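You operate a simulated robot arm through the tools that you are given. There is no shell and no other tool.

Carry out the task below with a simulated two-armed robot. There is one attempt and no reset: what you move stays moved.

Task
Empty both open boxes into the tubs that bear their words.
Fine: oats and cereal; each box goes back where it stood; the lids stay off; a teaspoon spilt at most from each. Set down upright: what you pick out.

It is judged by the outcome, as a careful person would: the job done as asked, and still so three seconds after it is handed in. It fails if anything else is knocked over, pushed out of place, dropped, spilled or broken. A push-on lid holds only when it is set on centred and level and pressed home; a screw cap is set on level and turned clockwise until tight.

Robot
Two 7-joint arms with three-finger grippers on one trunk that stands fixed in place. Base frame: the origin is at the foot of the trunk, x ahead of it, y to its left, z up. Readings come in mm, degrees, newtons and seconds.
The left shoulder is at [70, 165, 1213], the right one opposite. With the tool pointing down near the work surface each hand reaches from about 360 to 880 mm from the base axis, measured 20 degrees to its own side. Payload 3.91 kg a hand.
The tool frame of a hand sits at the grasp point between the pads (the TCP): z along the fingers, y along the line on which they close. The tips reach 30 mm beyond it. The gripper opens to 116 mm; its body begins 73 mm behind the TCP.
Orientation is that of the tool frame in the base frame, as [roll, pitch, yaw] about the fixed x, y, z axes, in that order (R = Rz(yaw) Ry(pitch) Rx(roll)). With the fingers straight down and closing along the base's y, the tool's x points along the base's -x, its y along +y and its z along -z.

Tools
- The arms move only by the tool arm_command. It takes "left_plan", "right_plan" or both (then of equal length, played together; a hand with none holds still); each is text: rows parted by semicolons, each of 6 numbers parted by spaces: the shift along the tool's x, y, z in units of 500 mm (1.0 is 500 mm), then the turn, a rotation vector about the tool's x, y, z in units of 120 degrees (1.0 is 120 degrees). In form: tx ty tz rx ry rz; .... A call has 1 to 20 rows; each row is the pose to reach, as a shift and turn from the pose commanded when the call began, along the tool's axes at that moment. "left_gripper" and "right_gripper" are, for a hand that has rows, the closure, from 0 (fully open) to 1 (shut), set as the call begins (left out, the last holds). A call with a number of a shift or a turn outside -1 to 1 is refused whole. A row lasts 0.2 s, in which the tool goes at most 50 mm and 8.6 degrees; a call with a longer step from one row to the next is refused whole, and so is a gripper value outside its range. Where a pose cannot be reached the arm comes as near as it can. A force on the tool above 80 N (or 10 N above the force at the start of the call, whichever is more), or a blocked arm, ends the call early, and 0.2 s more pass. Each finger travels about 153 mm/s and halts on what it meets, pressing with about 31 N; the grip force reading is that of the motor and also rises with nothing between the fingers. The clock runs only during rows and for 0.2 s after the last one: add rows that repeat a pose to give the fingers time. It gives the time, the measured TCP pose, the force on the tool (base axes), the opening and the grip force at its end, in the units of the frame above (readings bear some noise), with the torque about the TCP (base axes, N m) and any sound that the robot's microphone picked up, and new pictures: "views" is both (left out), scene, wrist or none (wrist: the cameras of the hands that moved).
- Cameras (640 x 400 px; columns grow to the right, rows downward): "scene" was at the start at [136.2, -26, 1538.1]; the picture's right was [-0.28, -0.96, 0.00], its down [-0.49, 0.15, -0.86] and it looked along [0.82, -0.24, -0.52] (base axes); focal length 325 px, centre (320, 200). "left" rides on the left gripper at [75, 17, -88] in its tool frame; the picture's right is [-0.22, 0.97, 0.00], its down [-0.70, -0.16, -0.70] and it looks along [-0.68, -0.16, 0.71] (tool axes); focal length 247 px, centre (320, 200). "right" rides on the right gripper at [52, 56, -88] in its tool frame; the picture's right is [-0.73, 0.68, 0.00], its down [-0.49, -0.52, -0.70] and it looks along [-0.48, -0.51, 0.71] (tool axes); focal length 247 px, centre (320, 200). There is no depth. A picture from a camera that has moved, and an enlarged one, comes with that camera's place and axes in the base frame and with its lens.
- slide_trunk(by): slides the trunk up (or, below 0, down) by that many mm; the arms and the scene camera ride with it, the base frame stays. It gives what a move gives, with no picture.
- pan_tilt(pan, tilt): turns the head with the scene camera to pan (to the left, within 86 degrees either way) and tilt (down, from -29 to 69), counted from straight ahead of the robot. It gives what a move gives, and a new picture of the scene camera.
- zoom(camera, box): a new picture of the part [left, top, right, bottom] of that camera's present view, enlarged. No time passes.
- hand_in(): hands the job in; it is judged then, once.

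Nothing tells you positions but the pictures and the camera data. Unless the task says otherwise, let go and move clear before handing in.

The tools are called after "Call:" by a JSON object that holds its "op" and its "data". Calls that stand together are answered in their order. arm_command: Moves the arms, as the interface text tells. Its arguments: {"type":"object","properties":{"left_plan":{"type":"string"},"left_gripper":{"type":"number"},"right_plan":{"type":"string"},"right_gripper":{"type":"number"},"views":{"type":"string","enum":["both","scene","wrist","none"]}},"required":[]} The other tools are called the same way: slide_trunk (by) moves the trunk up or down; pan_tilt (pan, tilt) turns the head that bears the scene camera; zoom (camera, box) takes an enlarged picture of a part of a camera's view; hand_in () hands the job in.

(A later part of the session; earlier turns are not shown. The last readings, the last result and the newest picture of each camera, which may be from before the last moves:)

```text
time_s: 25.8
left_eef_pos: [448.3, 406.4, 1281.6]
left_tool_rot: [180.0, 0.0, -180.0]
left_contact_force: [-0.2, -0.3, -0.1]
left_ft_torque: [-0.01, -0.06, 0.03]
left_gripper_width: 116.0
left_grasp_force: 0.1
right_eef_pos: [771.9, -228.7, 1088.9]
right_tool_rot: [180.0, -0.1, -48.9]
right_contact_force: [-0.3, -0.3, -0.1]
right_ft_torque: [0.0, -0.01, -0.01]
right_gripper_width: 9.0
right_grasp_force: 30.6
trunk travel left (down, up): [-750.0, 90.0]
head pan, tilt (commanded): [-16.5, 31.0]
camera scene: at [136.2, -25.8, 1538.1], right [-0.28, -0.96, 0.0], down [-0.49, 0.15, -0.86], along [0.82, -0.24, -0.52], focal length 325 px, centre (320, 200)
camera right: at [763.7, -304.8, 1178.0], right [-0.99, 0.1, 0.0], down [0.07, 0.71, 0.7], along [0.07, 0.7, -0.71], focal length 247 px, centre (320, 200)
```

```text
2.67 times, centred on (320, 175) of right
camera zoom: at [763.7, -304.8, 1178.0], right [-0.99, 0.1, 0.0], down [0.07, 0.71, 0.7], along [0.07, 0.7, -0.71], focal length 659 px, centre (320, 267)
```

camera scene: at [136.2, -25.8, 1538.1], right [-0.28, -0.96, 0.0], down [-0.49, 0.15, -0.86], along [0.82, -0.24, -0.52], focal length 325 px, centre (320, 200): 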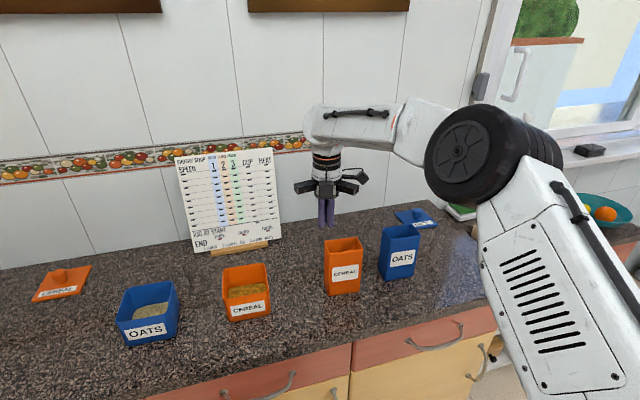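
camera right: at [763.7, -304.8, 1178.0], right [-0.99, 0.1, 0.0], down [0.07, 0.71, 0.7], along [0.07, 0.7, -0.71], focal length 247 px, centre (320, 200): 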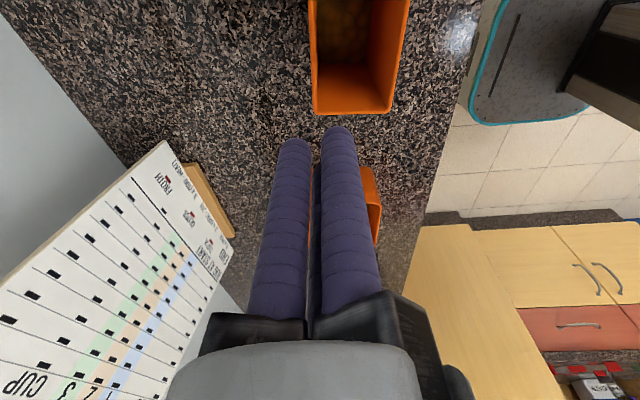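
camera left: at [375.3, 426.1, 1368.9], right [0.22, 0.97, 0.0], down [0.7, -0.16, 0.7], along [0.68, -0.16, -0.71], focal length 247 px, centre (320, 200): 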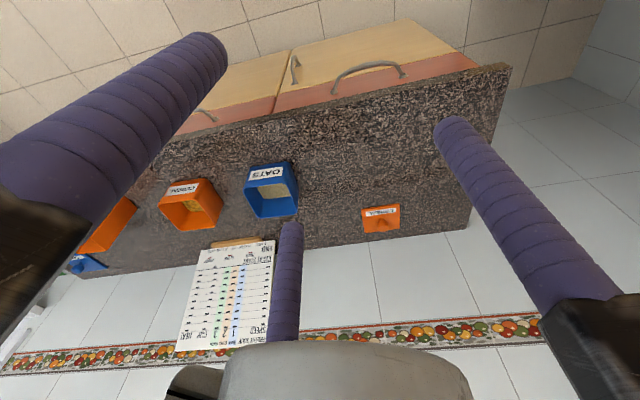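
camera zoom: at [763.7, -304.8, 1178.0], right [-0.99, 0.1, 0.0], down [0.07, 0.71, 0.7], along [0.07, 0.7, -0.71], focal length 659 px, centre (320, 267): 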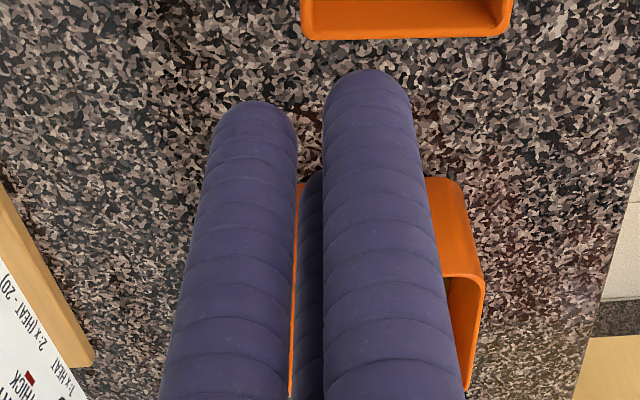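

Its minimum opening is about 9 mm, so a corner pinch leaves slack, but on a flat wall the three fingers still close to about 2 mm, enough to pinch a roughly 3 mm wall. The box looks unmoved. I'll turn the hand so the thumb goes inside the right-hand (narrow) wall and both fingers outside it, and look again from above.

Call:
{"op": "arm_command", "data": {"right_plan": "0.0055 0.0103 -0.0041 0 0 0.0667; 0.011 0.0206 -0.0083 0 0 0.1333; 0.0165 0.0309 -0.0124 0 0 0.2; 0.022 0.0413 -0.0165 0 0 0.2667; 0.0275 0.0516 -0.0207 0 0 0.3333; 0.033 0.0619 -0.0248 0 0 0.4; 0.0385 0.0722 -0.0289 0 0 0.4667; 0.0441 0.0825 -0.0331 0 0 0.5333; 0.0496 0.0928 -0.0372 0 0 0.6; 0.0551 0.1031 -0.0413 0 0 0.6667; 0.0606 0.1134 -0.0455 0 0 0.7333; 0.0661 0.1238 -0.0496 0 0 0.8; 0.0716 0.1341 -0.0537 0 0 0.8667; 0.0771 0.1444 -0.0579 0 0 0.9333; 0.0826 0.1547 -0.062 0 0 1.0", "right_gripper": 0.6, "views": "none"}}

Call:
{"op": "arm_command", "data": {"right_plan": "0 0 0 0 0 0.0625; 0 0 0 0 0 0.125; 0 0 0 0 0 0.125", "views": "both"}}

Call:
{"op": "zoom", "data": {"camera": "right", "box": [240, 0, 480, 150]}}

Call:
{"op": "zoom", "data": {"camera": "scene", "box": [300, 170, 440, 300]}}

```text
time_s: 29.0
left_eef_pos: [449.7, 407.8, 1281.6]
left_tool_rot: [-180.0, 0.1, -180.0]
left_contact_force: [-0.5, -0.5, -0.8]
left_ft_torque: [-0.01, 0.0, 0.02]
left_gripper_width: 116.3
left_grasp_force: 0.1
right_eef_pos: [740.7, -311.7, 1119.4]
right_tool_rot: [-179.9, 0.0, -169.0]
right_contact_force: [-0.2, -0.1, -0.3]
right_ft_torque: [0.0, 0.03, 0.0]
right_gripper_width: 46.5
right_grasp_force: 0.1
trunk travel left (down, up): [-750.0, 90.0]
head pan, tilt (commanded): [-16.5, 31.0]
```

```text
time_s: 29.8
left_eef_pos: [450.0, 408.6, 1281.6]
left_tool_rot: [180.0, 0.0, -179.9]
left_contact_force: [-0.4, -0.3, -0.3]
left_ft_torque: [0.0, 0.04, 0.0]
left_gripper_width: 116.0
left_grasp_force: 0.0
right_eef_pos: [741.2, -311.7, 1120.8]
right_tool_rot: [-180.0, 0.1, 176.0]
right_contact_force: [-0.5, 0.2, 0.0]
right_ft_torque: [0.01, 0.0, 0.0]
right_gripper_width: 46.3
right_grasp_force: 0.1
trunk travel left (down, up): [-750.0, 90.0]
head pan, tilt (commanded): [-16.5, 31.0]
camera scene: at [136.3, -25.9, 1538.1], right [-0.28, -0.96, 0.0], down [-0.49, 0.15, -0.86], along [0.82, -0.24, -0.52], focal length 325 px, centre (320, 200)
camera right: at [692.6, -251.7, 1208.9], right [0.78, 0.63, 0.0], down [0.45, -0.56, 0.7], along [0.44, -0.54, -0.71], focal length 247 px, centre (320, 200)
```

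scene: 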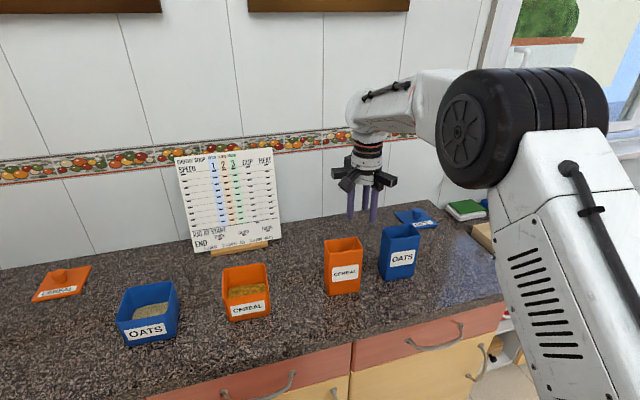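
right: 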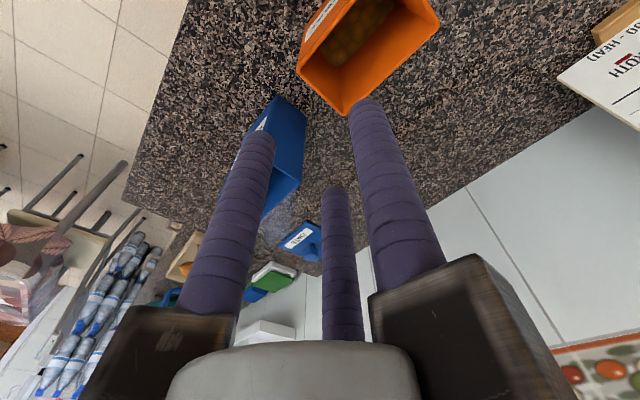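

```text
2.67 times, centred on (360, 75) of right
camera zoom: at [692.6, -251.7, 1208.9], right [0.78, 0.63, 0.0], down [0.45, -0.56, 0.7], along [0.44, -0.54, -0.71], focal length 659 px, centre (213, 533)
```

zoom: 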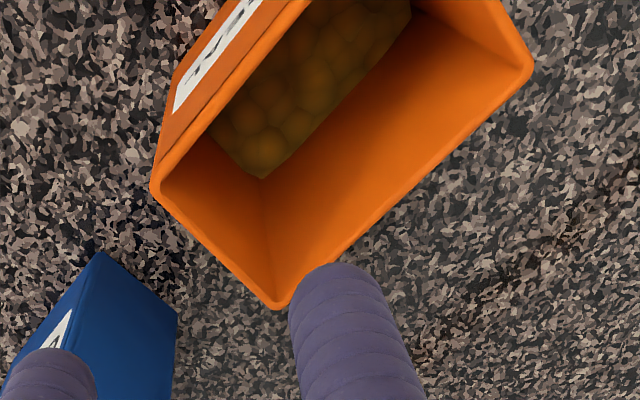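

```text
3.08 times, centred on (370, 235) of scene
camera zoom: at [136.3, -25.9, 1538.1], right [-0.28, -0.96, 0.0], down [-0.49, 0.15, -0.86], along [0.82, -0.24, -0.52], focal length 1000 px, centre (166, 92)
```

zoom: 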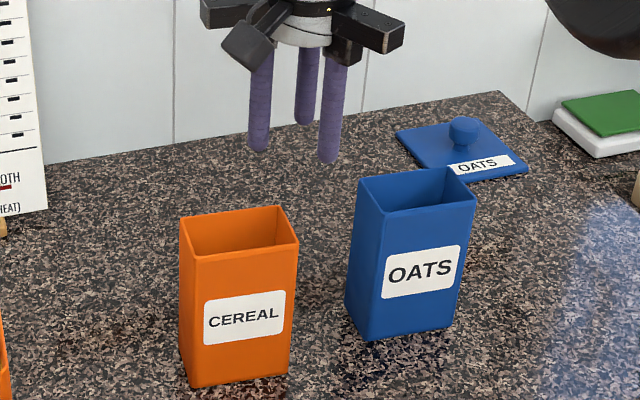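

The right wall of the tall cereal box is centred near (742, −310), about where my grasp point is, with clearance on both sides. I'll lower so the thumb goes inside and the fingers outside, then look before closing.

Call:
{"op": "arm_command", "data": {"right_plan": "-0.0018 -0.001 0.05 0 0 0; -0.0018 -0.001 0.1 0 0 0; -0.0018 -0.001 0.15 0 0 0; -0.0018 -0.001 0.19 0 0 0; -0.0018 -0.001 0.22 0 0 0; -0.0018 -0.001 0.24 0 0 0; -0.0018 -0.001 0.25 0 0 0; -0.0018 -0.001 0.25 0 0 0", "views": "none"}}

Call:
{"op": "arm_command", "data": {"right_plan": "0 0 0 0 0 0; 0 0 0 0 0 0", "right_gripper": 0.82, "views": "wrist"}}

Call:
{"op": "zoom", "data": {"camera": "right", "box": [200, 0, 480, 220]}}

Call:
{"op": "zoom", "data": {"camera": "scene", "box": [300, 190, 440, 300]}}

```text
time_s: 31.6
left_eef_pos: [449.3, 407.4, 1281.9]
left_tool_rot: [-180.0, 0.1, 180.0]
left_contact_force: [0.7, 0.5, 0.3]
left_ft_torque: [0.0, 0.03, -0.01]
left_gripper_width: 116.0
left_grasp_force: 0.0
right_eef_pos: [741.6, -312.3, 995.9]
right_tool_rot: [-180.0, 0.1, 176.1]
right_contact_force: [-0.6, -0.1, -0.2]
right_ft_torque: [0.0, -0.01, 0.01]
right_gripper_width: 46.5
right_grasp_force: 0.0
trunk travel left (down, up): [-750.0, 90.0]
head pan, tilt (commanded): [-16.5, 31.0]
```

```text
time_s: 32.2
left_eef_pos: [448.3, 406.7, 1280.5]
left_tool_rot: [-179.9, 0.1, 179.9]
left_contact_force: [-0.1, 0.3, 0.4]
left_ft_torque: [-0.01, -0.01, 0.01]
left_gripper_width: 116.0
left_grasp_force: 0.2
right_eef_pos: [742.0, -312.6, 997.1]
right_tool_rot: [-180.0, 0.1, 176.0]
right_contact_force: [0.0, 0.2, 0.2]
right_ft_torque: [0.04, 0.01, 0.03]
right_gripper_width: 21.0
right_grasp_force: 0.1
trunk travel left (down, up): [-750.0, 90.0]
head pan, tilt (commanded): [-16.5, 31.0]
camera right: at [693.6, -252.4, 1083.9], right [0.78, 0.63, 0.0], down [0.45, -0.55, 0.7], along [0.44, -0.54, -0.71], focal length 247 px, centre (320, 200)
```

right: 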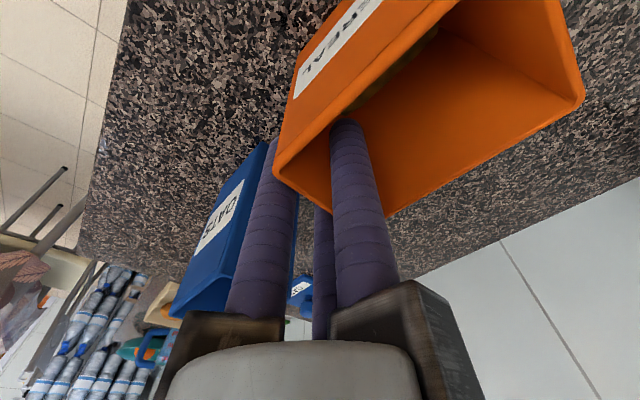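

```text
1.82 times, centred on (340, 110) of right
camera zoom: at [693.6, -252.4, 1083.9], right [0.78, 0.63, 0.0], down [0.45, -0.55, 0.7], along [0.44, -0.54, -0.71], focal length 449 px, centre (284, 364)
```

zoom: 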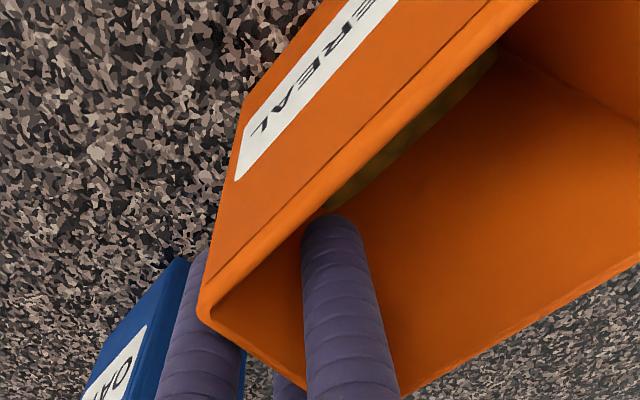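

```text
3.64 times, centred on (370, 245) of scene
camera zoom: at [136.2, -25.8, 1538.1], right [-0.28, -0.96, 0.0], down [-0.49, 0.15, -0.86], along [0.82, -0.24, -0.52], focal length 1181 px, centre (138, 36)
```

zoom: 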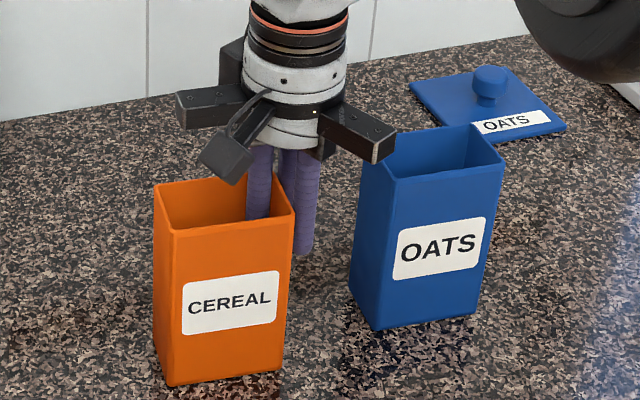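

Call:
{"op": "arm_command", "data": {"right_plan": "0 0 0 0 0 0; 0 0 0 0 0 0", "right_gripper": 0.88, "views": "none"}}

Call:
{"op": "arm_command", "data": {"right_plan": "0 0 0 0 0 0; 0 0 0 0 0 0; 0 0 0 0 0 0", "right_gripper": 1.0, "views": "wrist"}}

Call:
{"op": "zoom", "data": {"camera": "scene", "box": [300, 190, 440, 300]}}

```text
time_s: 32.8
left_eef_pos: [449.7, 407.6, 1281.3]
left_tool_rot: [-180.0, -0.1, 180.0]
left_contact_force: [0.7, 0.3, 0.6]
left_ft_torque: [0.01, 0.02, -0.03]
left_gripper_width: 115.9
left_grasp_force: 0.0
right_eef_pos: [741.5, -312.2, 995.1]
right_tool_rot: [180.0, 0.2, 176.2]
right_contact_force: [-0.5, -0.8, -0.1]
right_ft_torque: [0.02, -0.05, -0.04]
right_gripper_width: 14.1
right_grasp_force: 0.0
trunk travel left (down, up): [-750.0, 90.0]
head pan, tilt (commanded): [-16.5, 31.0]
```

```text
time_s: 33.6
left_eef_pos: [449.0, 407.7, 1281.3]
left_tool_rot: [180.0, 0.0, 180.0]
left_contact_force: [-0.6, 0.0, 0.5]
left_ft_torque: [0.01, -0.01, -0.01]
left_gripper_width: 116.2
left_grasp_force: 0.1
right_eef_pos: [741.6, -312.2, 995.8]
right_tool_rot: [180.0, 0.1, 176.1]
right_contact_force: [0.3, -0.7, 0.3]
right_ft_torque: [0.02, 0.0, -0.05]
right_gripper_width: 9.2
right_grasp_force: 30.7
trunk travel left (down, up): [-750.0, 90.0]
head pan, tilt (commanded): [-16.5, 31.0]
camera right: at [693.6, -252.5, 1083.9], right [0.78, 0.63, 0.0], down [0.45, -0.55, 0.7], along [0.44, -0.54, -0.71], focal length 247 px, centre (320, 200)
```

right: 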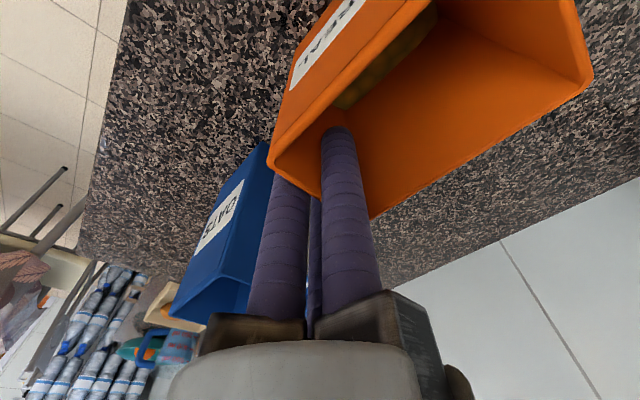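

```text
3.64 times, centred on (370, 245) of scene
camera zoom: at [136.2, -25.9, 1538.1], right [-0.28, -0.96, 0.0], down [-0.49, 0.15, -0.86], along [0.82, -0.24, -0.52], focal length 1181 px, centre (138, 36)
```

zoom: 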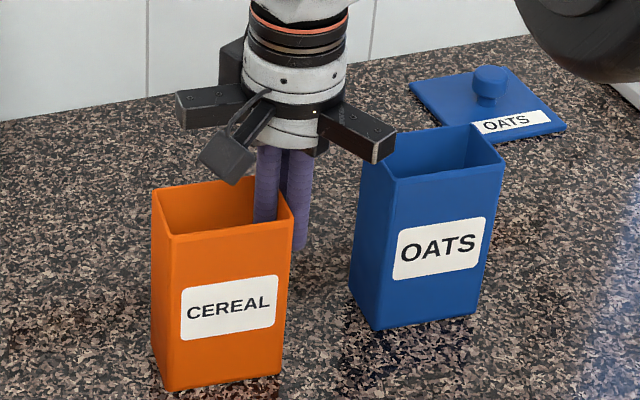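

Call:
{"op": "arm_command", "data": {"right_plan": "0 0 -0.01 0 0 0; 0 0 -0.02 0 0 0; 0 0 -0.02 0 0 0", "views": "wrist"}}

Call:
{"op": "zoom", "data": {"camera": "scene", "box": [300, 190, 440, 300]}}

Call:
{"op": "zoom", "data": {"camera": "right", "box": [220, 60, 420, 220]}}

```text
time_s: 34.4
left_eef_pos: [450.2, 407.3, 1281.2]
left_tool_rot: [179.9, 0.0, -180.0]
left_contact_force: [-1.1, 0.0, 0.0]
left_ft_torque: [0.0, 0.01, 0.03]
left_gripper_width: 116.1
left_grasp_force: 0.1
right_eef_pos: [743.5, -313.0, 1004.2]
right_tool_rot: [179.9, 0.0, 176.1]
right_contact_force: [0.9, -0.8, -3.1]
right_ft_torque: [-0.13, 0.0, -0.02]
right_gripper_width: 9.2
right_grasp_force: 31.5
trunk travel left (down, up): [-750.0, 90.0]
head pan, tilt (commanded): [-16.5, 31.0]
camera right: at [694.3, -252.2, 1092.9], right [0.78, 0.63, 0.0], down [0.45, -0.55, 0.7], along [0.44, -0.54, -0.71], focal length 247 px, centre (320, 200)
```

right: 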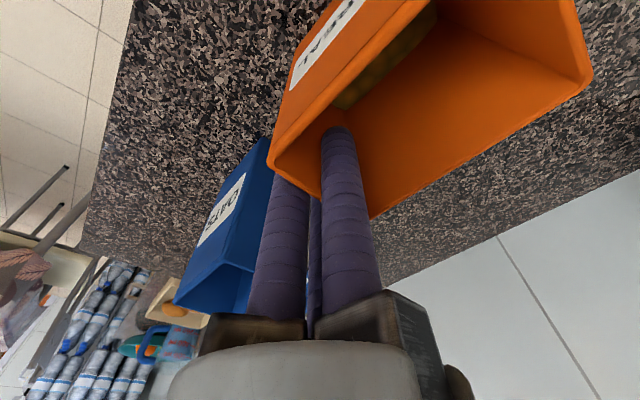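

```text
3.64 times, centred on (370, 245) of scene
camera zoom: at [136.9, -26.0, 1538.0], right [-0.28, -0.96, 0.0], down [-0.49, 0.15, -0.86], along [0.82, -0.24, -0.52], focal length 1181 px, centre (138, 36)
```

zoom: 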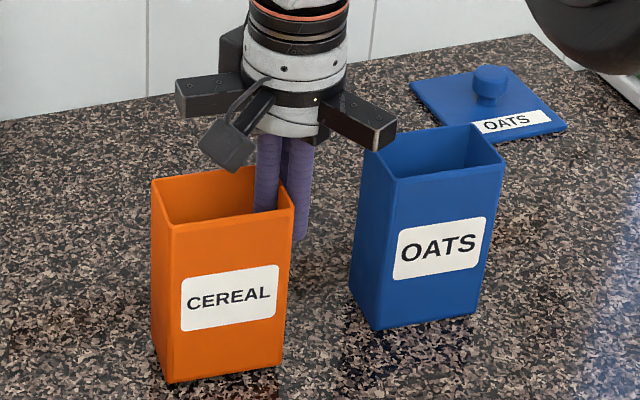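

```text
2.50 times, centred on (320, 140) of right
camera zoom: at [694.3, -252.2, 1092.9], right [0.78, 0.63, 0.0], down [0.45, -0.55, 0.7], along [0.44, -0.54, -0.71], focal length 617 px, centre (320, 350)
```

zoom: 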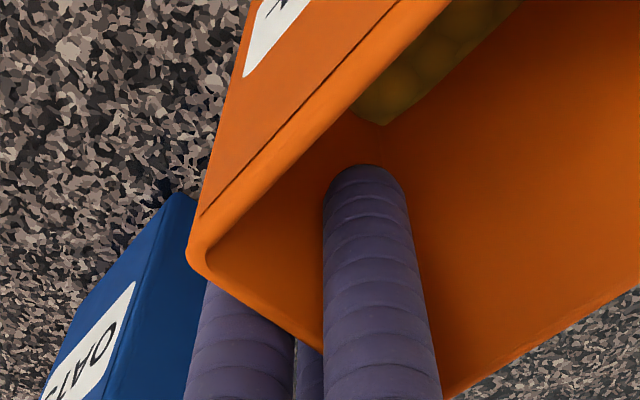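

The flat-wall pinch works: the box rose with the hand (about 3 N of weight felt) and sits unchanged between the fingers. I'll lift it slowly straight up to clear everything and check for slipping.

Call:
{"op": "arm_command", "data": {"right_plan": "0 0 -0.02 0 0 0; 0 0 -0.05 0 0 0; 0 0 -0.09 0 0 0; 0 0 -0.13 0 0 0; 0 0 -0.17 0 0 0; 0 0 -0.21 0 0 0; 0 0 -0.25 0 0 0; 0 0 -0.29 0 0 0; 0 0 -0.33 0 0 0; 0 0 -0.36 0 0 0; 0 0 -0.38 0 0 0; 0 0 -0.39 0 0 0; 0 0 -0.39 0 0 0", "views": "both"}}

Call:
{"op": "zoom", "data": {"camera": "right", "box": [220, 60, 420, 220]}}

Call:
{"op": "zoom", "data": {"camera": "scene", "box": [310, 100, 440, 240]}}

```text
time_s: 37.2
left_eef_pos: [449.7, 407.7, 1281.1]
left_tool_rot: [-180.0, 0.0, 180.0]
left_contact_force: [0.3, -0.2, 0.1]
left_ft_torque: [-0.02, -0.02, 0.0]
left_gripper_width: 115.6
left_grasp_force: 0.0
right_eef_pos: [742.3, -312.8, 1200.3]
right_tool_rot: [180.0, 0.0, 176.1]
right_contact_force: [-0.1, 0.5, -3.2]
right_ft_torque: [-0.13, -0.02, -0.03]
right_gripper_width: 9.4
right_grasp_force: 31.0
trunk travel left (down, up): [-750.0, 90.0]
head pan, tilt (commanded): [-16.5, 31.0]
camera scene: at [136.7, -26.0, 1538.0], right [-0.28, -0.96, 0.0], down [-0.49, 0.15, -0.86], along [0.82, -0.24, -0.52], focal length 325 px, centre (320, 200)
camera right: at [693.4, -252.7, 1289.4], right [0.78, 0.63, 0.0], down [0.45, -0.55, 0.7], along [0.44, -0.54, -0.71], focal length 247 px, centre (320, 200)
```

scene: 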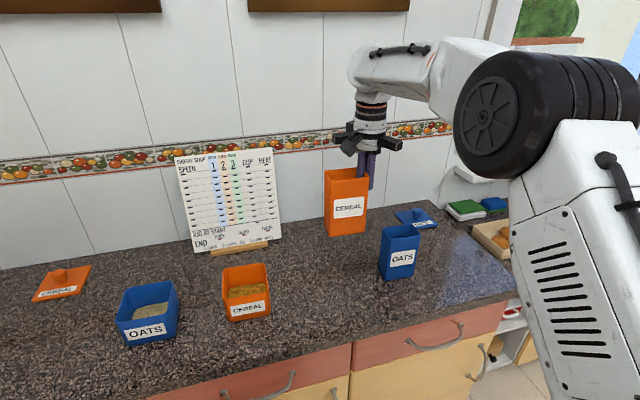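
right: 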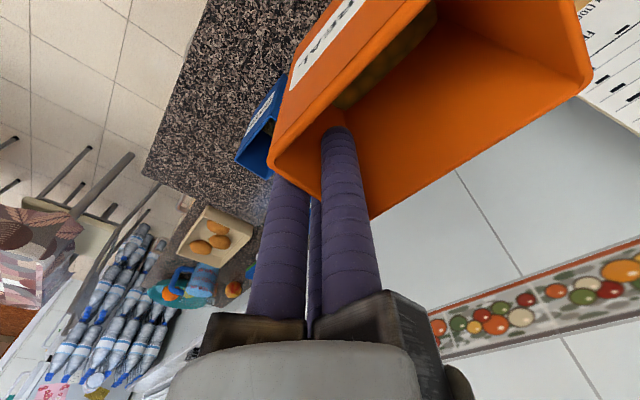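

```text
2.50 times, centred on (320, 140) of right
camera zoom: at [693.4, -252.7, 1289.4], right [0.78, 0.63, 0.0], down [0.45, -0.55, 0.7], along [0.44, -0.54, -0.71], focal length 617 px, centre (320, 350)
```

zoom: 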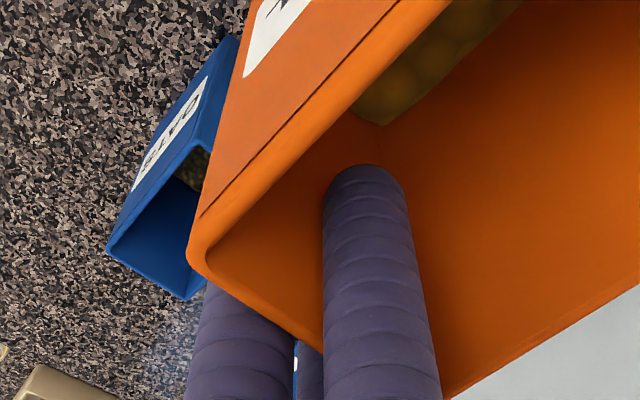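

```text
2.86 times, centred on (375, 170) of scene
camera zoom: at [136.7, -26.0, 1538.0], right [-0.28, -0.96, 0.0], down [-0.49, 0.15, -0.86], along [0.82, -0.24, -0.52], focal length 928 px, centre (163, 286)
```

zoom: 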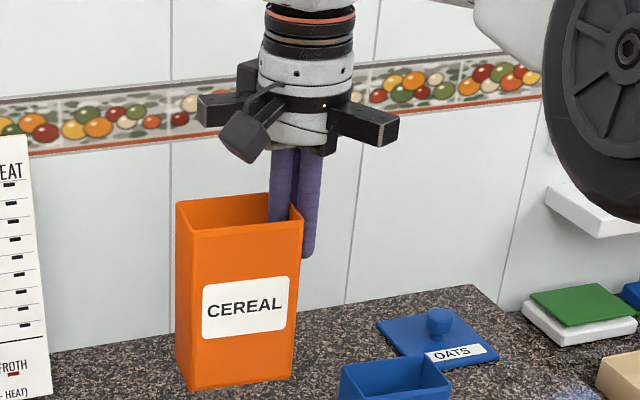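

The box is held securely and nothing slipped. Before moving it over the cereal tub I'll measure both tubs' rims better from the left-wrist and scene cameras.

Call:
{"op": "zoom", "data": {"camera": "left", "box": [150, 165, 230, 240]}}

Call:
{"op": "zoom", "data": {"camera": "left", "box": [235, 155, 315, 230]}}

Call:
{"op": "zoom", "data": {"camera": "scene", "box": [210, 255, 290, 330]}}

Call:
{"op": "zoom", "data": {"camera": "scene", "box": [105, 270, 195, 355]}}

```text
5.33 times, centred on (190, 202) of left
camera zoom: at [375.0, 425.4, 1369.2], right [0.22, 0.97, 0.0], down [0.7, -0.16, 0.7], along [0.68, -0.16, -0.71], focal length 1317 px, centre (1013, 187)
```

zoom: 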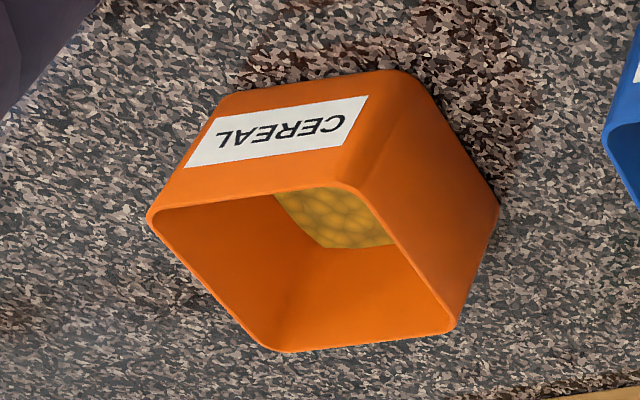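

```text
5.33 times, centred on (275, 192) of left
camera zoom: at [375.0, 425.4, 1369.2], right [0.22, 0.97, 0.0], down [0.7, -0.16, 0.7], along [0.68, -0.16, -0.71], focal length 1317 px, centre (560, 240)
```

zoom: 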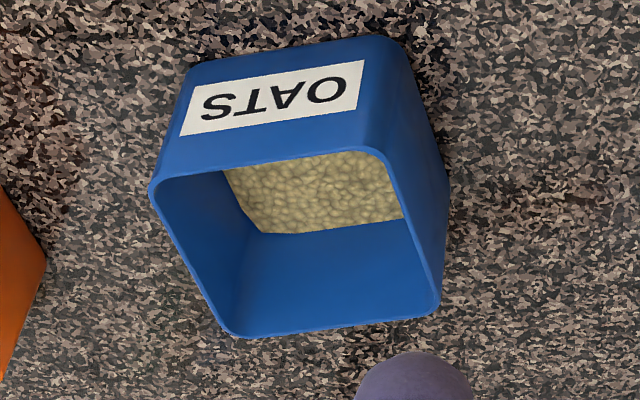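

```text
5.33 times, centred on (250, 292) of scene
camera zoom: at [136.7, -26.0, 1538.0], right [-0.28, -0.96, 0.0], down [-0.49, 0.15, -0.86], along [0.82, -0.24, -0.52], focal length 1733 px, centre (693, -293)
```

zoom: 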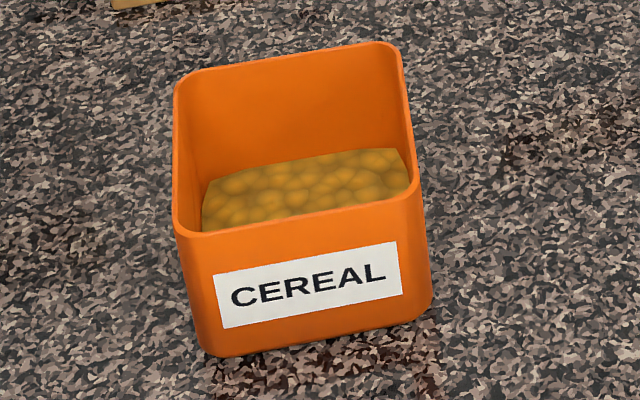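

```text
4.71 times, centred on (150, 312) of scene
camera zoom: at [136.7, -26.0, 1538.0], right [-0.28, -0.96, 0.0], down [-0.49, 0.15, -0.86], along [0.82, -0.24, -0.52], focal length 1529 px, centre (1120, -329)
```

zoom: 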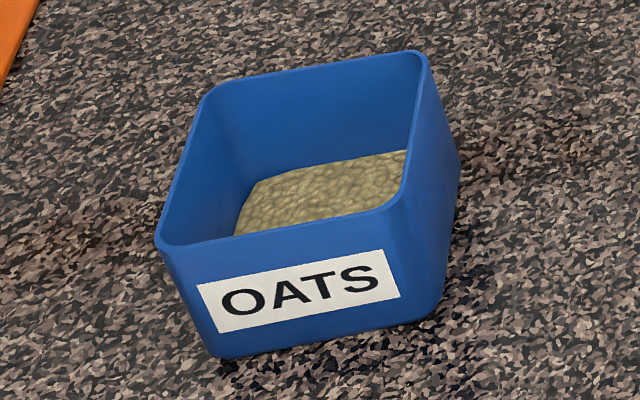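

Triangulated: cereal tub centre (764, −15), rim z≈944, about 101×109 mm; oats tub centre (763, 214), rim z≈944. Now I carry the tall cereal box, still upright, toward the cereal tub while turning the hand so the far narrow lip will face me for pouring.

Call:
{"op": "arm_command", "data": {"right_plan": "0.0026 0.0327 0 0 0 -0.0667; 0.0052 0.0653 0 0 0 -0.1333; 0.0078 0.098 0 0 0 -0.2; 0.0104 0.1307 0 0 0 -0.2667; 0.013 0.1633 0 0 0 -0.3333; 0.0156 0.196 0 0 0 -0.4; 0.0181 0.2287 0 0 0 -0.4667; 0.0207 0.2613 0 0 0 -0.5333; 0.0233 0.294 0 0 0 -0.6; 0.0259 0.3267 0 0 0 -0.6667; 0.0285 0.3593 0 0 0 -0.7333; 0.0311 0.392 0 0 0 -0.8; 0.0337 0.4247 0 0 0 -0.8667; 0.0337 0.4247 0 0 0 -0.8667", "views": "both"}}

```text
time_s: 40.2
left_eef_pos: [448.8, 406.8, 1281.2]
left_tool_rot: [179.9, -0.1, -180.0]
left_contact_force: [0.1, -0.3, 0.5]
left_ft_torque: [0.04, 0.01, 0.03]
left_gripper_width: 115.9
left_grasp_force: 0.1
right_eef_pos: [739.3, -100.0, 1199.5]
right_tool_rot: [180.0, 0.0, -79.8]
right_contact_force: [-0.1, 0.0, -1.7]
right_ft_torque: [0.04, -0.17, 0.01]
right_gripper_width: 9.5
right_grasp_force: 30.9
trunk travel left (down, up): [-750.0, 90.0]
head pan, tilt (commanded): [-16.5, 31.0]
camera scene: at [136.6, -26.2, 1538.0], right [-0.28, -0.96, 0.0], down [-0.49, 0.15, -0.86], along [0.82, -0.24, -0.52], focal length 325 px, centre (320, 200)
camera right: at [693.6, -161.4, 1288.3], right [-0.8, 0.6, 0.0], down [0.43, 0.57, 0.7], along [0.42, 0.56, -0.71], focal length 247 px, centre (320, 200)
```

scene: 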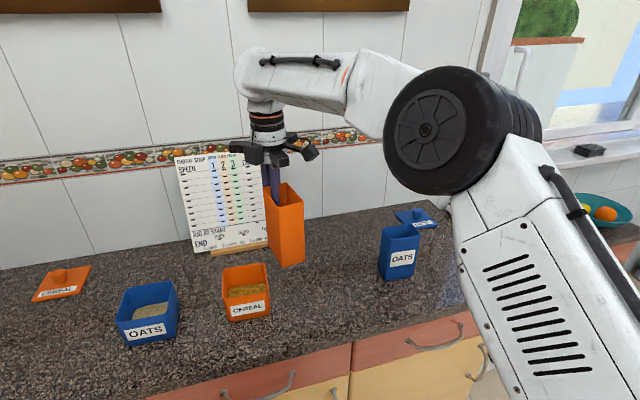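
right: 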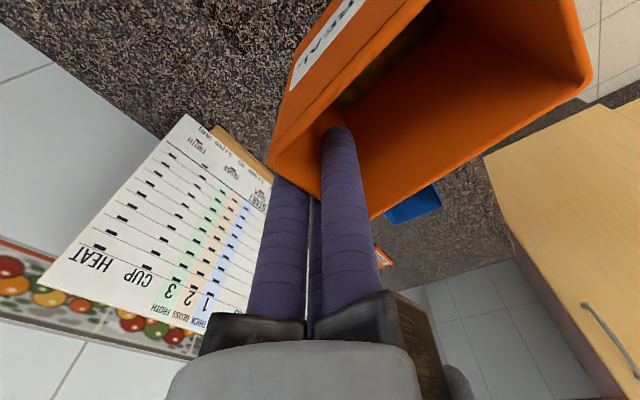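

It's holding steady. Now I begin tilting (to 75°, before anything should pour) while bringing the lip above the cereal tub's centre.

Call:
{"op": "arm_command", "data": {"right_plan": "-0.0125 -0.0111 0.0057 0.0595 0 0; -0.025 -0.0222 0.0114 0.119 0 0; -0.0375 -0.0333 0.0171 0.1786 0 0; -0.0501 -0.0444 0.0229 0.2381 0 0; -0.0626 -0.0555 0.0286 0.2976 0 0; -0.0751 -0.0666 0.0343 0.3571 0 0; -0.0876 -0.0777 0.04 0.4167 0 0; -0.0995 -0.0879 0.0722 0.4514 0 0; -0.1113 -0.0982 0.1043 0.4861 0 0; -0.1232 -0.1084 0.1365 0.5208 0 0; -0.135 -0.1186 0.1687 0.5556 0 0; -0.1469 -0.1289 0.2008 0.5903 0 0; -0.1587 -0.1391 0.233 0.625 0 0; -0.1587 -0.1391 0.233 0.625 0 0", "views": "both"}}

Call:
{"op": "zoom", "data": {"camera": "scene", "box": [180, 180, 340, 340]}}

Call:
{"op": "zoom", "data": {"camera": "left", "box": [100, 100, 320, 280]}}

```text
time_s: 43.4
left_eef_pos: [449.3, 407.2, 1281.6]
left_tool_rot: [-180.0, 0.1, -179.9]
left_contact_force: [-0.3, 0.3, -0.3]
left_ft_torque: [0.03, -0.03, 0.03]
left_gripper_width: 116.2
left_grasp_force: 0.1
right_eef_pos: [805.5, -41.4, 1092.7]
right_tool_rot: [-104.7, 3.4, -82.9]
right_contact_force: [0.1, 0.1, -2.7]
right_ft_torque: [-0.06, 0.15, 0.06]
right_gripper_width: 9.2
right_grasp_force: 31.3
trunk travel left (down, up): [-750.0, 90.0]
head pan, tilt (commanded): [-16.5, 31.0]
stopped in row 14 (right hand): the arm was blocked; the commanded pose is now the measured one
camera scene: at [136.6, -26.4, 1538.0], right [-0.28, -0.96, 0.0], down [-0.49, 0.15, -0.86], along [0.82, -0.24, -0.52], focal length 325 px, centre (320, 200)
camera right: at [713.0, -102.4, 1057.4], right [-0.27, 0.74, -0.61], down [-0.59, 0.37, 0.71], along [0.76, 0.55, 0.34], focal length 247 px, centre (320, 200)
```

scene: 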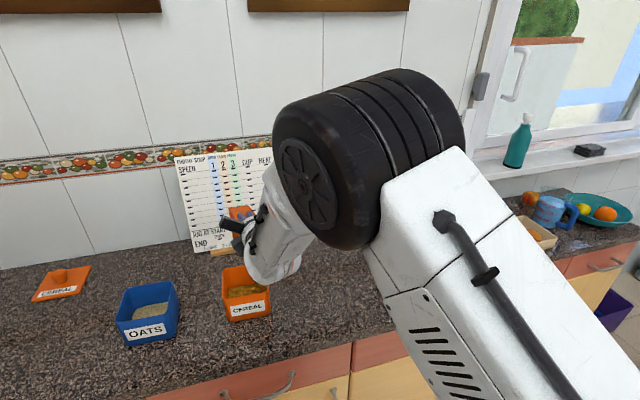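
right: 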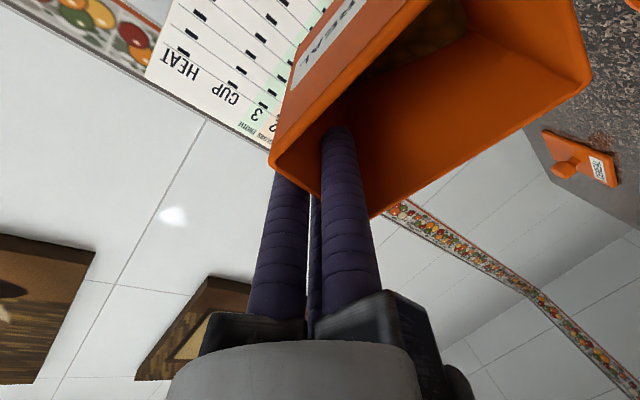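

```text
2.50 times, centred on (260, 260) of scene
camera zoom: at [136.6, -26.4, 1538.0], right [-0.28, -0.96, 0.0], down [-0.49, 0.15, -0.86], along [0.82, -0.24, -0.52], focal length 812 px, centre (470, 50)
```

zoom: 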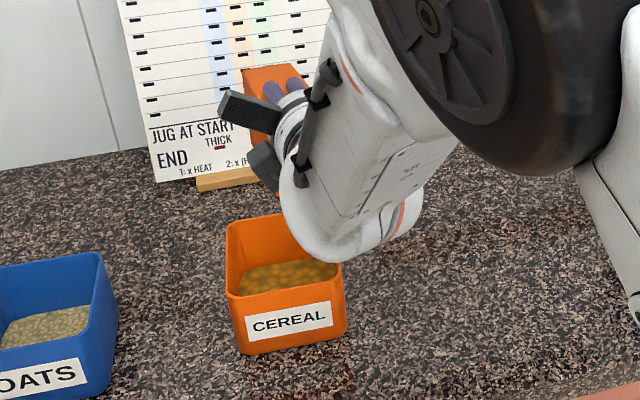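

```text
2.22 times, centred on (210, 190) of left
camera zoom: at [374.9, 424.9, 1369.6], right [0.22, 0.97, 0.0], down [0.7, -0.16, 0.7], along [0.68, -0.16, -0.71], focal length 549 px, centre (564, 222)
```

zoom: 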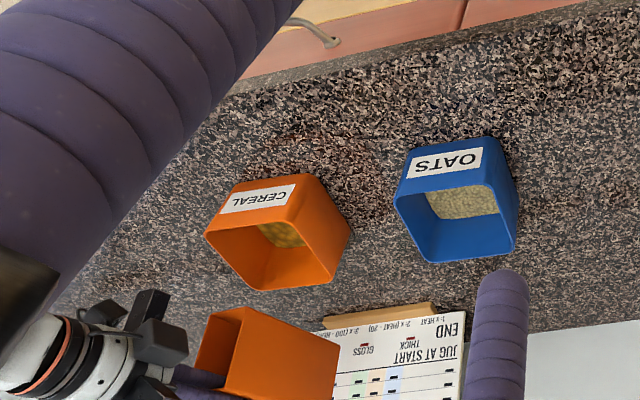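

The box is at about 75° over the tub, nothing has poured, but the arm hit a joint limit at this heading (hand pointing straight ahead). I'll swing the hand heading about 27° so it comes in from the front-right, the way the earlier dry run worked, and raise it a little.

Call:
{"op": "arm_command", "data": {"right_plan": "-0.006 -0.0088 -0.0081 -0.0027 -0.0435 -0.0172; -0.0119 -0.0176 -0.0162 -0.0053 -0.0869 -0.0345; -0.0178 -0.0265 -0.0243 -0.008 -0.1304 -0.0517; -0.0238 -0.0353 -0.0324 -0.0106 -0.1738 -0.069; -0.0297 -0.0441 -0.0405 -0.0133 -0.2173 -0.0862; -0.0297 -0.0441 -0.0405 -0.0133 -0.2173 -0.0862", "views": "both"}}

```text
time_s: 44.8
left_eef_pos: [450.1, 408.0, 1281.8]
left_tool_rot: [180.0, 0.0, 180.0]
left_contact_force: [-0.4, 0.3, 0.0]
left_ft_torque: [-0.04, -0.01, 0.01]
left_gripper_width: 115.9
left_grasp_force: 0.1
right_eef_pos: [788.8, -26.0, 1121.7]
right_tool_rot: [-105.5, -0.3, -54.8]
right_contact_force: [0.7, -0.5, -2.9]
right_ft_torque: [-0.08, 0.14, 0.0]
right_gripper_width: 9.2
right_grasp_force: 31.0
trunk travel left (down, up): [-750.0, 90.0]
head pan, tilt (commanded): [-16.5, 31.0]
camera scene: at [136.6, -25.1, 1538.0], right [-0.28, -0.96, 0.0], down [-0.49, 0.15, -0.86], along [0.82, -0.24, -0.52], focal length 325 px, centre (320, 200)
camera right: at [738.1, -125.8, 1091.1], right [-0.57, 0.49, -0.66], down [-0.72, 0.09, 0.69], along [0.4, 0.87, 0.3], focal length 247 px, centre (320, 200)
```

scene: 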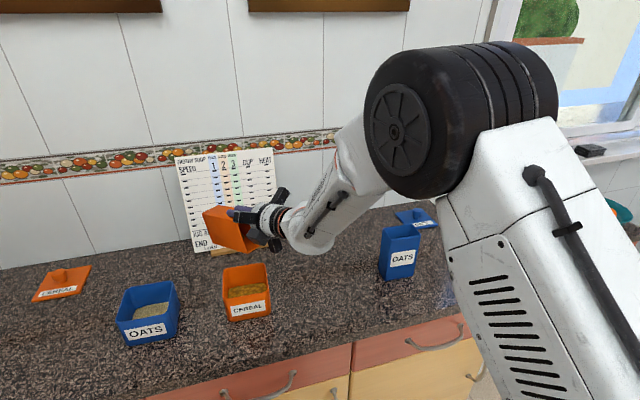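
right: 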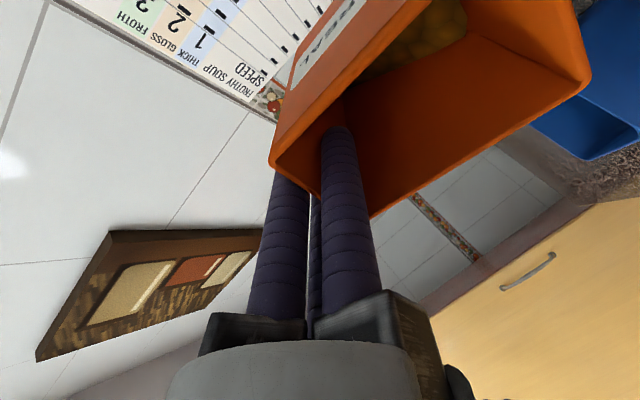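

That heading works: the box is above the tub at about 74° tilt with the cereal still inside. I'll now bring the lip down over the tub's middle and tilt slowly to 95°, watching for the start of the flow.

Call:
{"op": "arm_command", "data": {"right_plan": "-0.01 0.0108 0.0095 0.0175 0 0; -0.02 0.0215 0.0191 0.035 0 0; -0.03 0.0323 0.0286 0.0525 0 0; -0.04 0.043 0.0382 0.07 0 0; -0.0501 0.0538 0.0477 0.0875 0 0; -0.0501 0.0592 0.0414 0.1083 0 0; -0.05 0.0646 0.0352 0.1292 0 0; -0.05 0.07 0.0289 0.15 0 0; -0.05 0.0753 0.0226 0.1708 0 0; -0.05 0.0753 0.0226 0.1708 0 0", "views": "both"}}

Call:
{"op": "zoom", "data": {"camera": "scene", "box": [180, 180, 320, 340]}}

Call:
{"op": "zoom", "data": {"camera": "left", "box": [100, 100, 320, 280]}}

```text
time_s: 47.0
left_eef_pos: [449.3, 407.4, 1281.5]
left_tool_rot: [180.0, 0.0, 180.0]
left_contact_force: [1.7, 0.3, -0.7]
left_ft_torque: [-0.02, -0.03, -0.02]
left_gripper_width: 116.0
left_grasp_force: 0.0
right_eef_pos: [775.0, -5.2, 1081.4]
right_tool_rot: [-84.9, -0.1, -54.8]
right_contact_force: [-1.8, -0.6, -2.2]
right_ft_torque: [-0.13, 0.2, 0.0]
right_gripper_width: 9.4
right_grasp_force: 30.8
trunk travel left (down, up): [-750.0, 90.0]
head pan, tilt (commanded): [-16.5, 31.0]
camera scene: at [136.6, -25.7, 1538.0], right [-0.28, -0.96, 0.0], down [-0.49, 0.15, -0.86], along [0.82, -0.24, -0.52], focal length 325 px, centre (320, 200)
camera right: at [738.1, -95.5, 1017.9], right [-0.37, 0.63, -0.68], down [-0.89, -0.03, 0.46], along [0.27, 0.77, 0.57], focal length 247 px, centre (320, 200)
```

scene: 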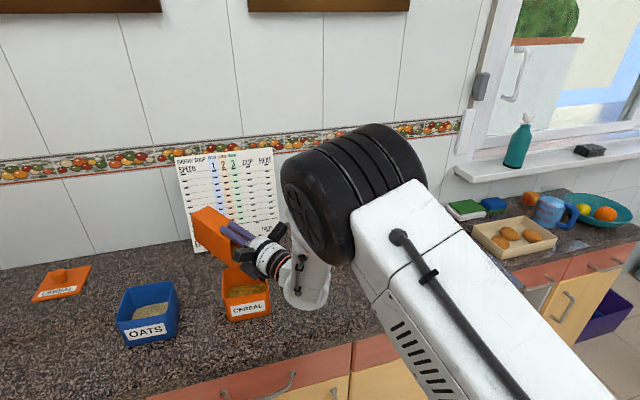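
right: 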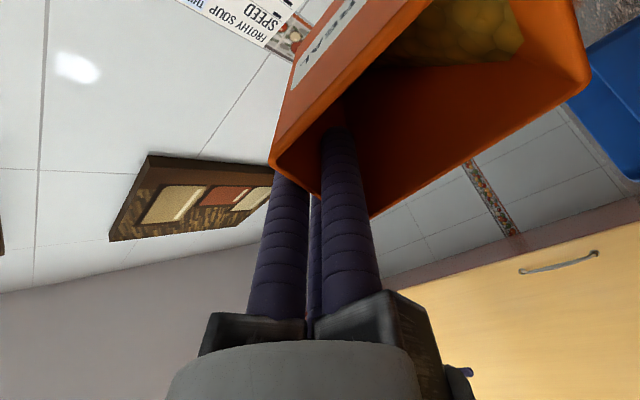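

```text
2.50 times, centred on (250, 260) of scene
camera zoom: at [136.6, -25.7, 1538.0], right [-0.28, -0.96, 0.0], down [-0.49, 0.15, -0.86], along [0.82, -0.24, -0.52], focal length 812 px, centre (495, 50)
```

zoom: 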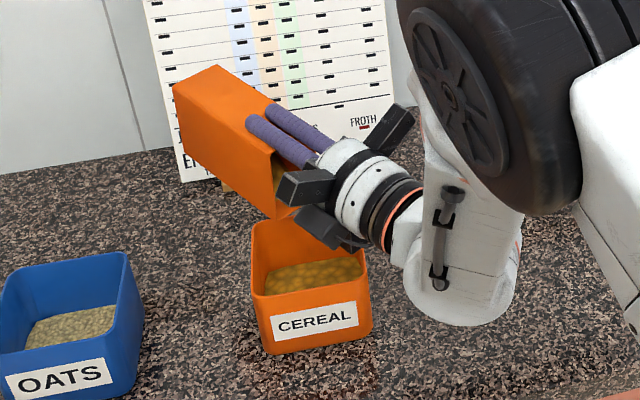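

```text
2.22 times, centred on (210, 190) of left
camera zoom: at [374.9, 425.6, 1369.2], right [0.22, 0.97, 0.0], down [0.7, -0.16, 0.7], along [0.68, -0.16, -0.71], focal length 549 px, centre (564, 222)
```

zoom: 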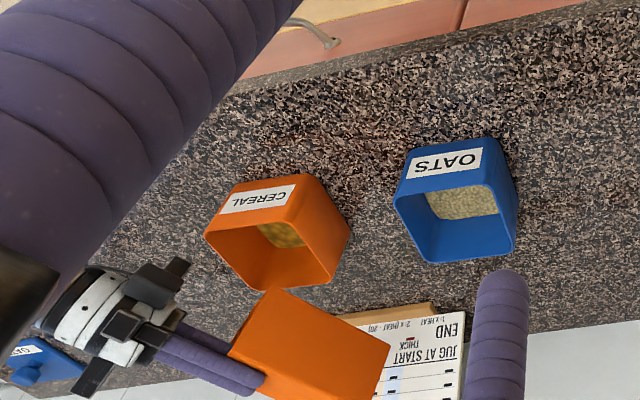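

The lip is right above the tub's middle at 95° and the cereal is creeping toward it. I'll continue slowly to 105°, then check.

Call:
{"op": "arm_command", "data": {"right_plan": "0 -0.0005 -0.005 0.0139 0 0; 0 -0.0011 -0.01 0.0278 0 0; 0 -0.0016 -0.015 0.0417 0 0; 0 -0.0022 -0.0201 0.0555 0 0; 0 -0.0027 -0.0251 0.0694 0 0; 0 -0.0033 -0.0301 0.0833 0 0; 0 -0.0033 -0.0301 0.0833 0 0; 0 -0.0033 -0.0301 0.0833 0 0", "views": "both"}}

Call:
{"op": "zoom", "data": {"camera": "scene", "box": [180, 190, 320, 340]}}

Call:
{"op": "zoom", "data": {"camera": "left", "box": [130, 140, 290, 280]}}

```text
time_s: 48.8
left_eef_pos: [449.2, 408.1, 1281.2]
left_tool_rot: [180.0, 0.0, 179.9]
left_contact_force: [-0.4, 0.3, -0.9]
left_ft_torque: [0.02, 0.01, 0.01]
left_gripper_width: 116.4
left_grasp_force: 0.1
right_eef_pos: [766.1, -18.6, 1082.4]
right_tool_rot: [-74.9, 0.1, -55.3]
right_contact_force: [1.1, -0.5, -3.2]
right_ft_torque: [-0.14, 0.22, 0.0]
right_gripper_width: 9.0
right_grasp_force: 31.2
trunk travel left (down, up): [-750.0, 90.0]
head pan, tilt (commanded): [-16.5, 31.0]
camera scene: at [136.7, -25.8, 1538.0], right [-0.28, -0.96, 0.0], down [-0.49, 0.15, -0.86], along [0.82, -0.24, -0.52], focal length 325 px, centre (320, 200)
camera right: at [737.2, -101.4, 1005.0], right [-0.27, 0.7, -0.66], down [-0.94, -0.06, 0.32], along [0.19, 0.71, 0.68], focal length 247 px, centre (320, 200)
```

scene: 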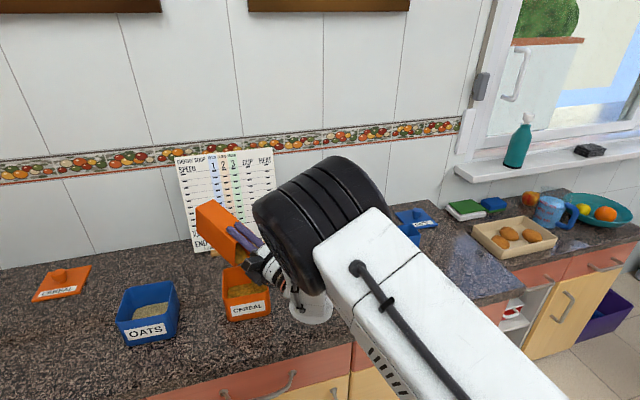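
right: 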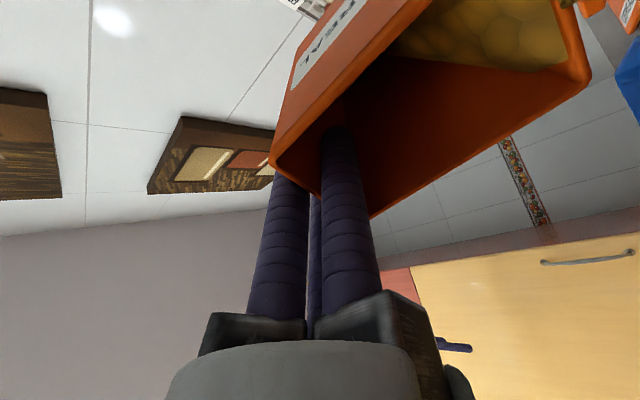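

```text
2.67 times, centred on (250, 265) of scene
camera zoom: at [136.7, -25.8, 1538.0], right [-0.28, -0.96, 0.0], down [-0.49, 0.15, -0.86], along [0.82, -0.24, -0.52], focal length 866 px, centre (507, 27)
```

zoom: 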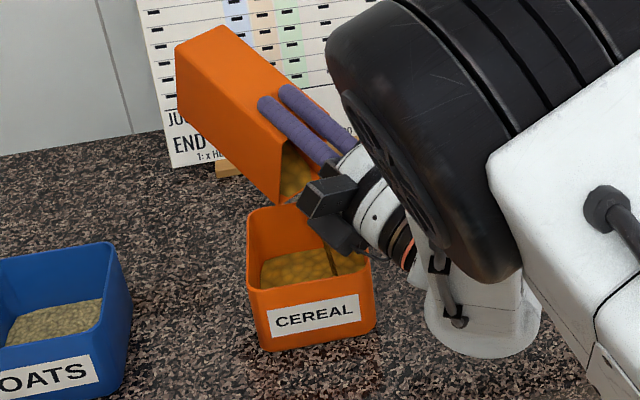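

```text
2.86 times, centred on (210, 210) of left
camera zoom: at [375.0, 425.6, 1369.2], right [0.22, 0.97, 0.0], down [0.7, -0.16, 0.7], along [0.68, -0.16, -0.71], focal length 706 px, centre (634, 171)
```

zoom: 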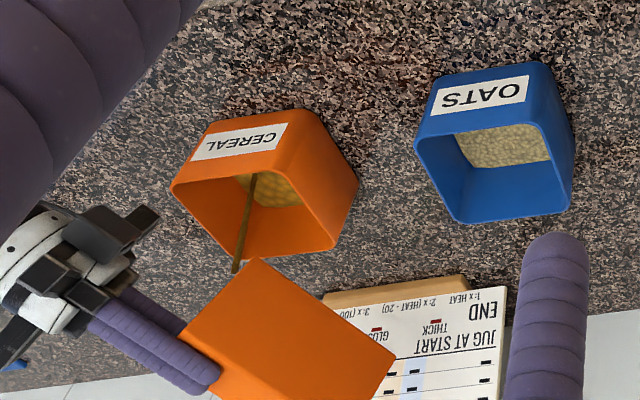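

A thin stream is now running from the lip into the cereal tub, landing well inside it. I'll ease to 112° and hold for a moment to let it flow.

Call:
{"op": "arm_command", "data": {"right_plan": "0 -0.0005 -0.0036 0.0097 0 0; 0 -0.001 -0.0072 0.0194 0 0; 0 -0.0015 -0.0108 0.0292 0 0; 0 -0.0019 -0.0143 0.0389 0 0; 0 -0.0024 -0.0179 0.0486 0 0; 0 -0.0029 -0.0215 0.0583 0 0; 0 -0.0029 -0.0215 0.0583 0 0; 0 -0.0029 -0.0215 0.0583 0 0; 0 -0.0029 -0.0215 0.0583 0 0; 0 -0.0029 -0.0215 0.0583 0 0", "views": "wrist"}}

Call:
{"op": "zoom", "data": {"camera": "scene", "box": [180, 190, 320, 340]}}

Call:
{"op": "zoom", "data": {"camera": "left", "box": [130, 140, 290, 280]}}

```text
time_s: 51.0
left_eef_pos: [449.8, 407.6, 1282.1]
left_tool_rot: [-180.0, 0.0, 179.9]
left_contact_force: [-0.1, 0.4, 0.3]
left_ft_torque: [0.01, 0.03, -0.01]
left_gripper_width: 116.0
left_grasp_force: 0.0
right_eef_pos: [756.3, -20.5, 1079.3]
right_tool_rot: [-68.0, -0.1, -54.8]
right_contact_force: [0.2, -0.1, -3.1]
right_ft_torque: [-0.14, 0.21, 0.0]
right_gripper_width: 9.2
right_grasp_force: 31.4
trunk travel left (down, up): [-750.0, 90.0]
head pan, tilt (commanded): [-16.5, 31.0]
camera right: at [735.5, -97.8, 994.8], right [-0.21, 0.74, -0.63], down [-0.97, -0.09, 0.22], along [0.11, 0.66, 0.74], focal length 247 px, centre (320, 200)
```

right: 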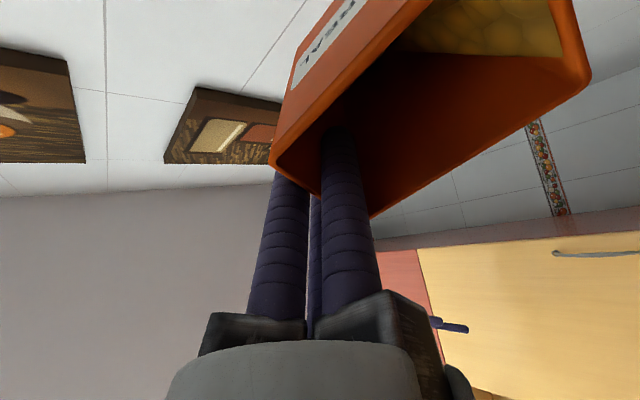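

```text
2.67 times, centred on (250, 265) of scene
camera zoom: at [136.7, -25.7, 1538.0], right [-0.28, -0.96, 0.0], down [-0.49, 0.15, -0.86], along [0.82, -0.24, -0.52], focal length 866 px, centre (507, 27)
```

zoom: 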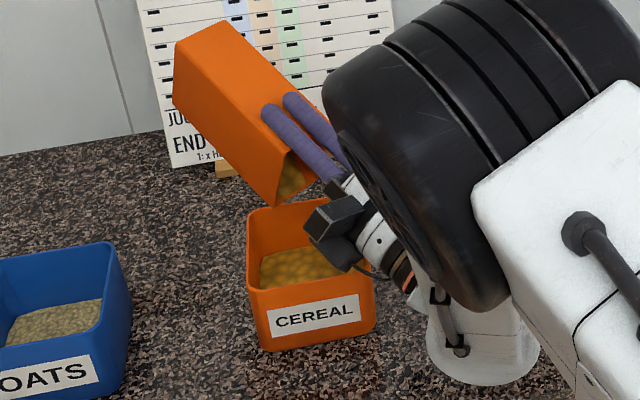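

```text
2.86 times, centred on (210, 210) of left
camera zoom: at [375.0, 425.6, 1369.2], right [0.22, 0.97, 0.0], down [0.7, -0.16, 0.7], along [0.68, -0.16, -0.71], focal length 706 px, centre (634, 171)
```

zoom: 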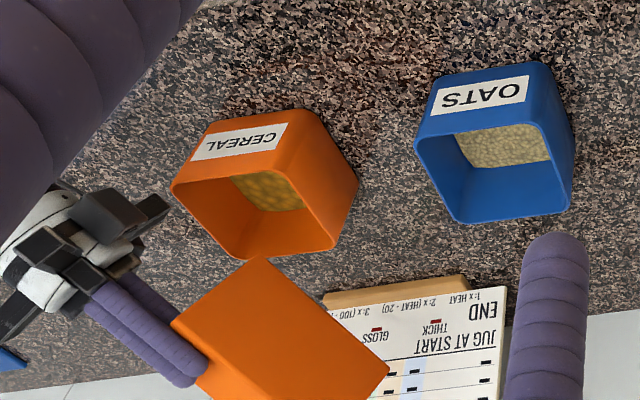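

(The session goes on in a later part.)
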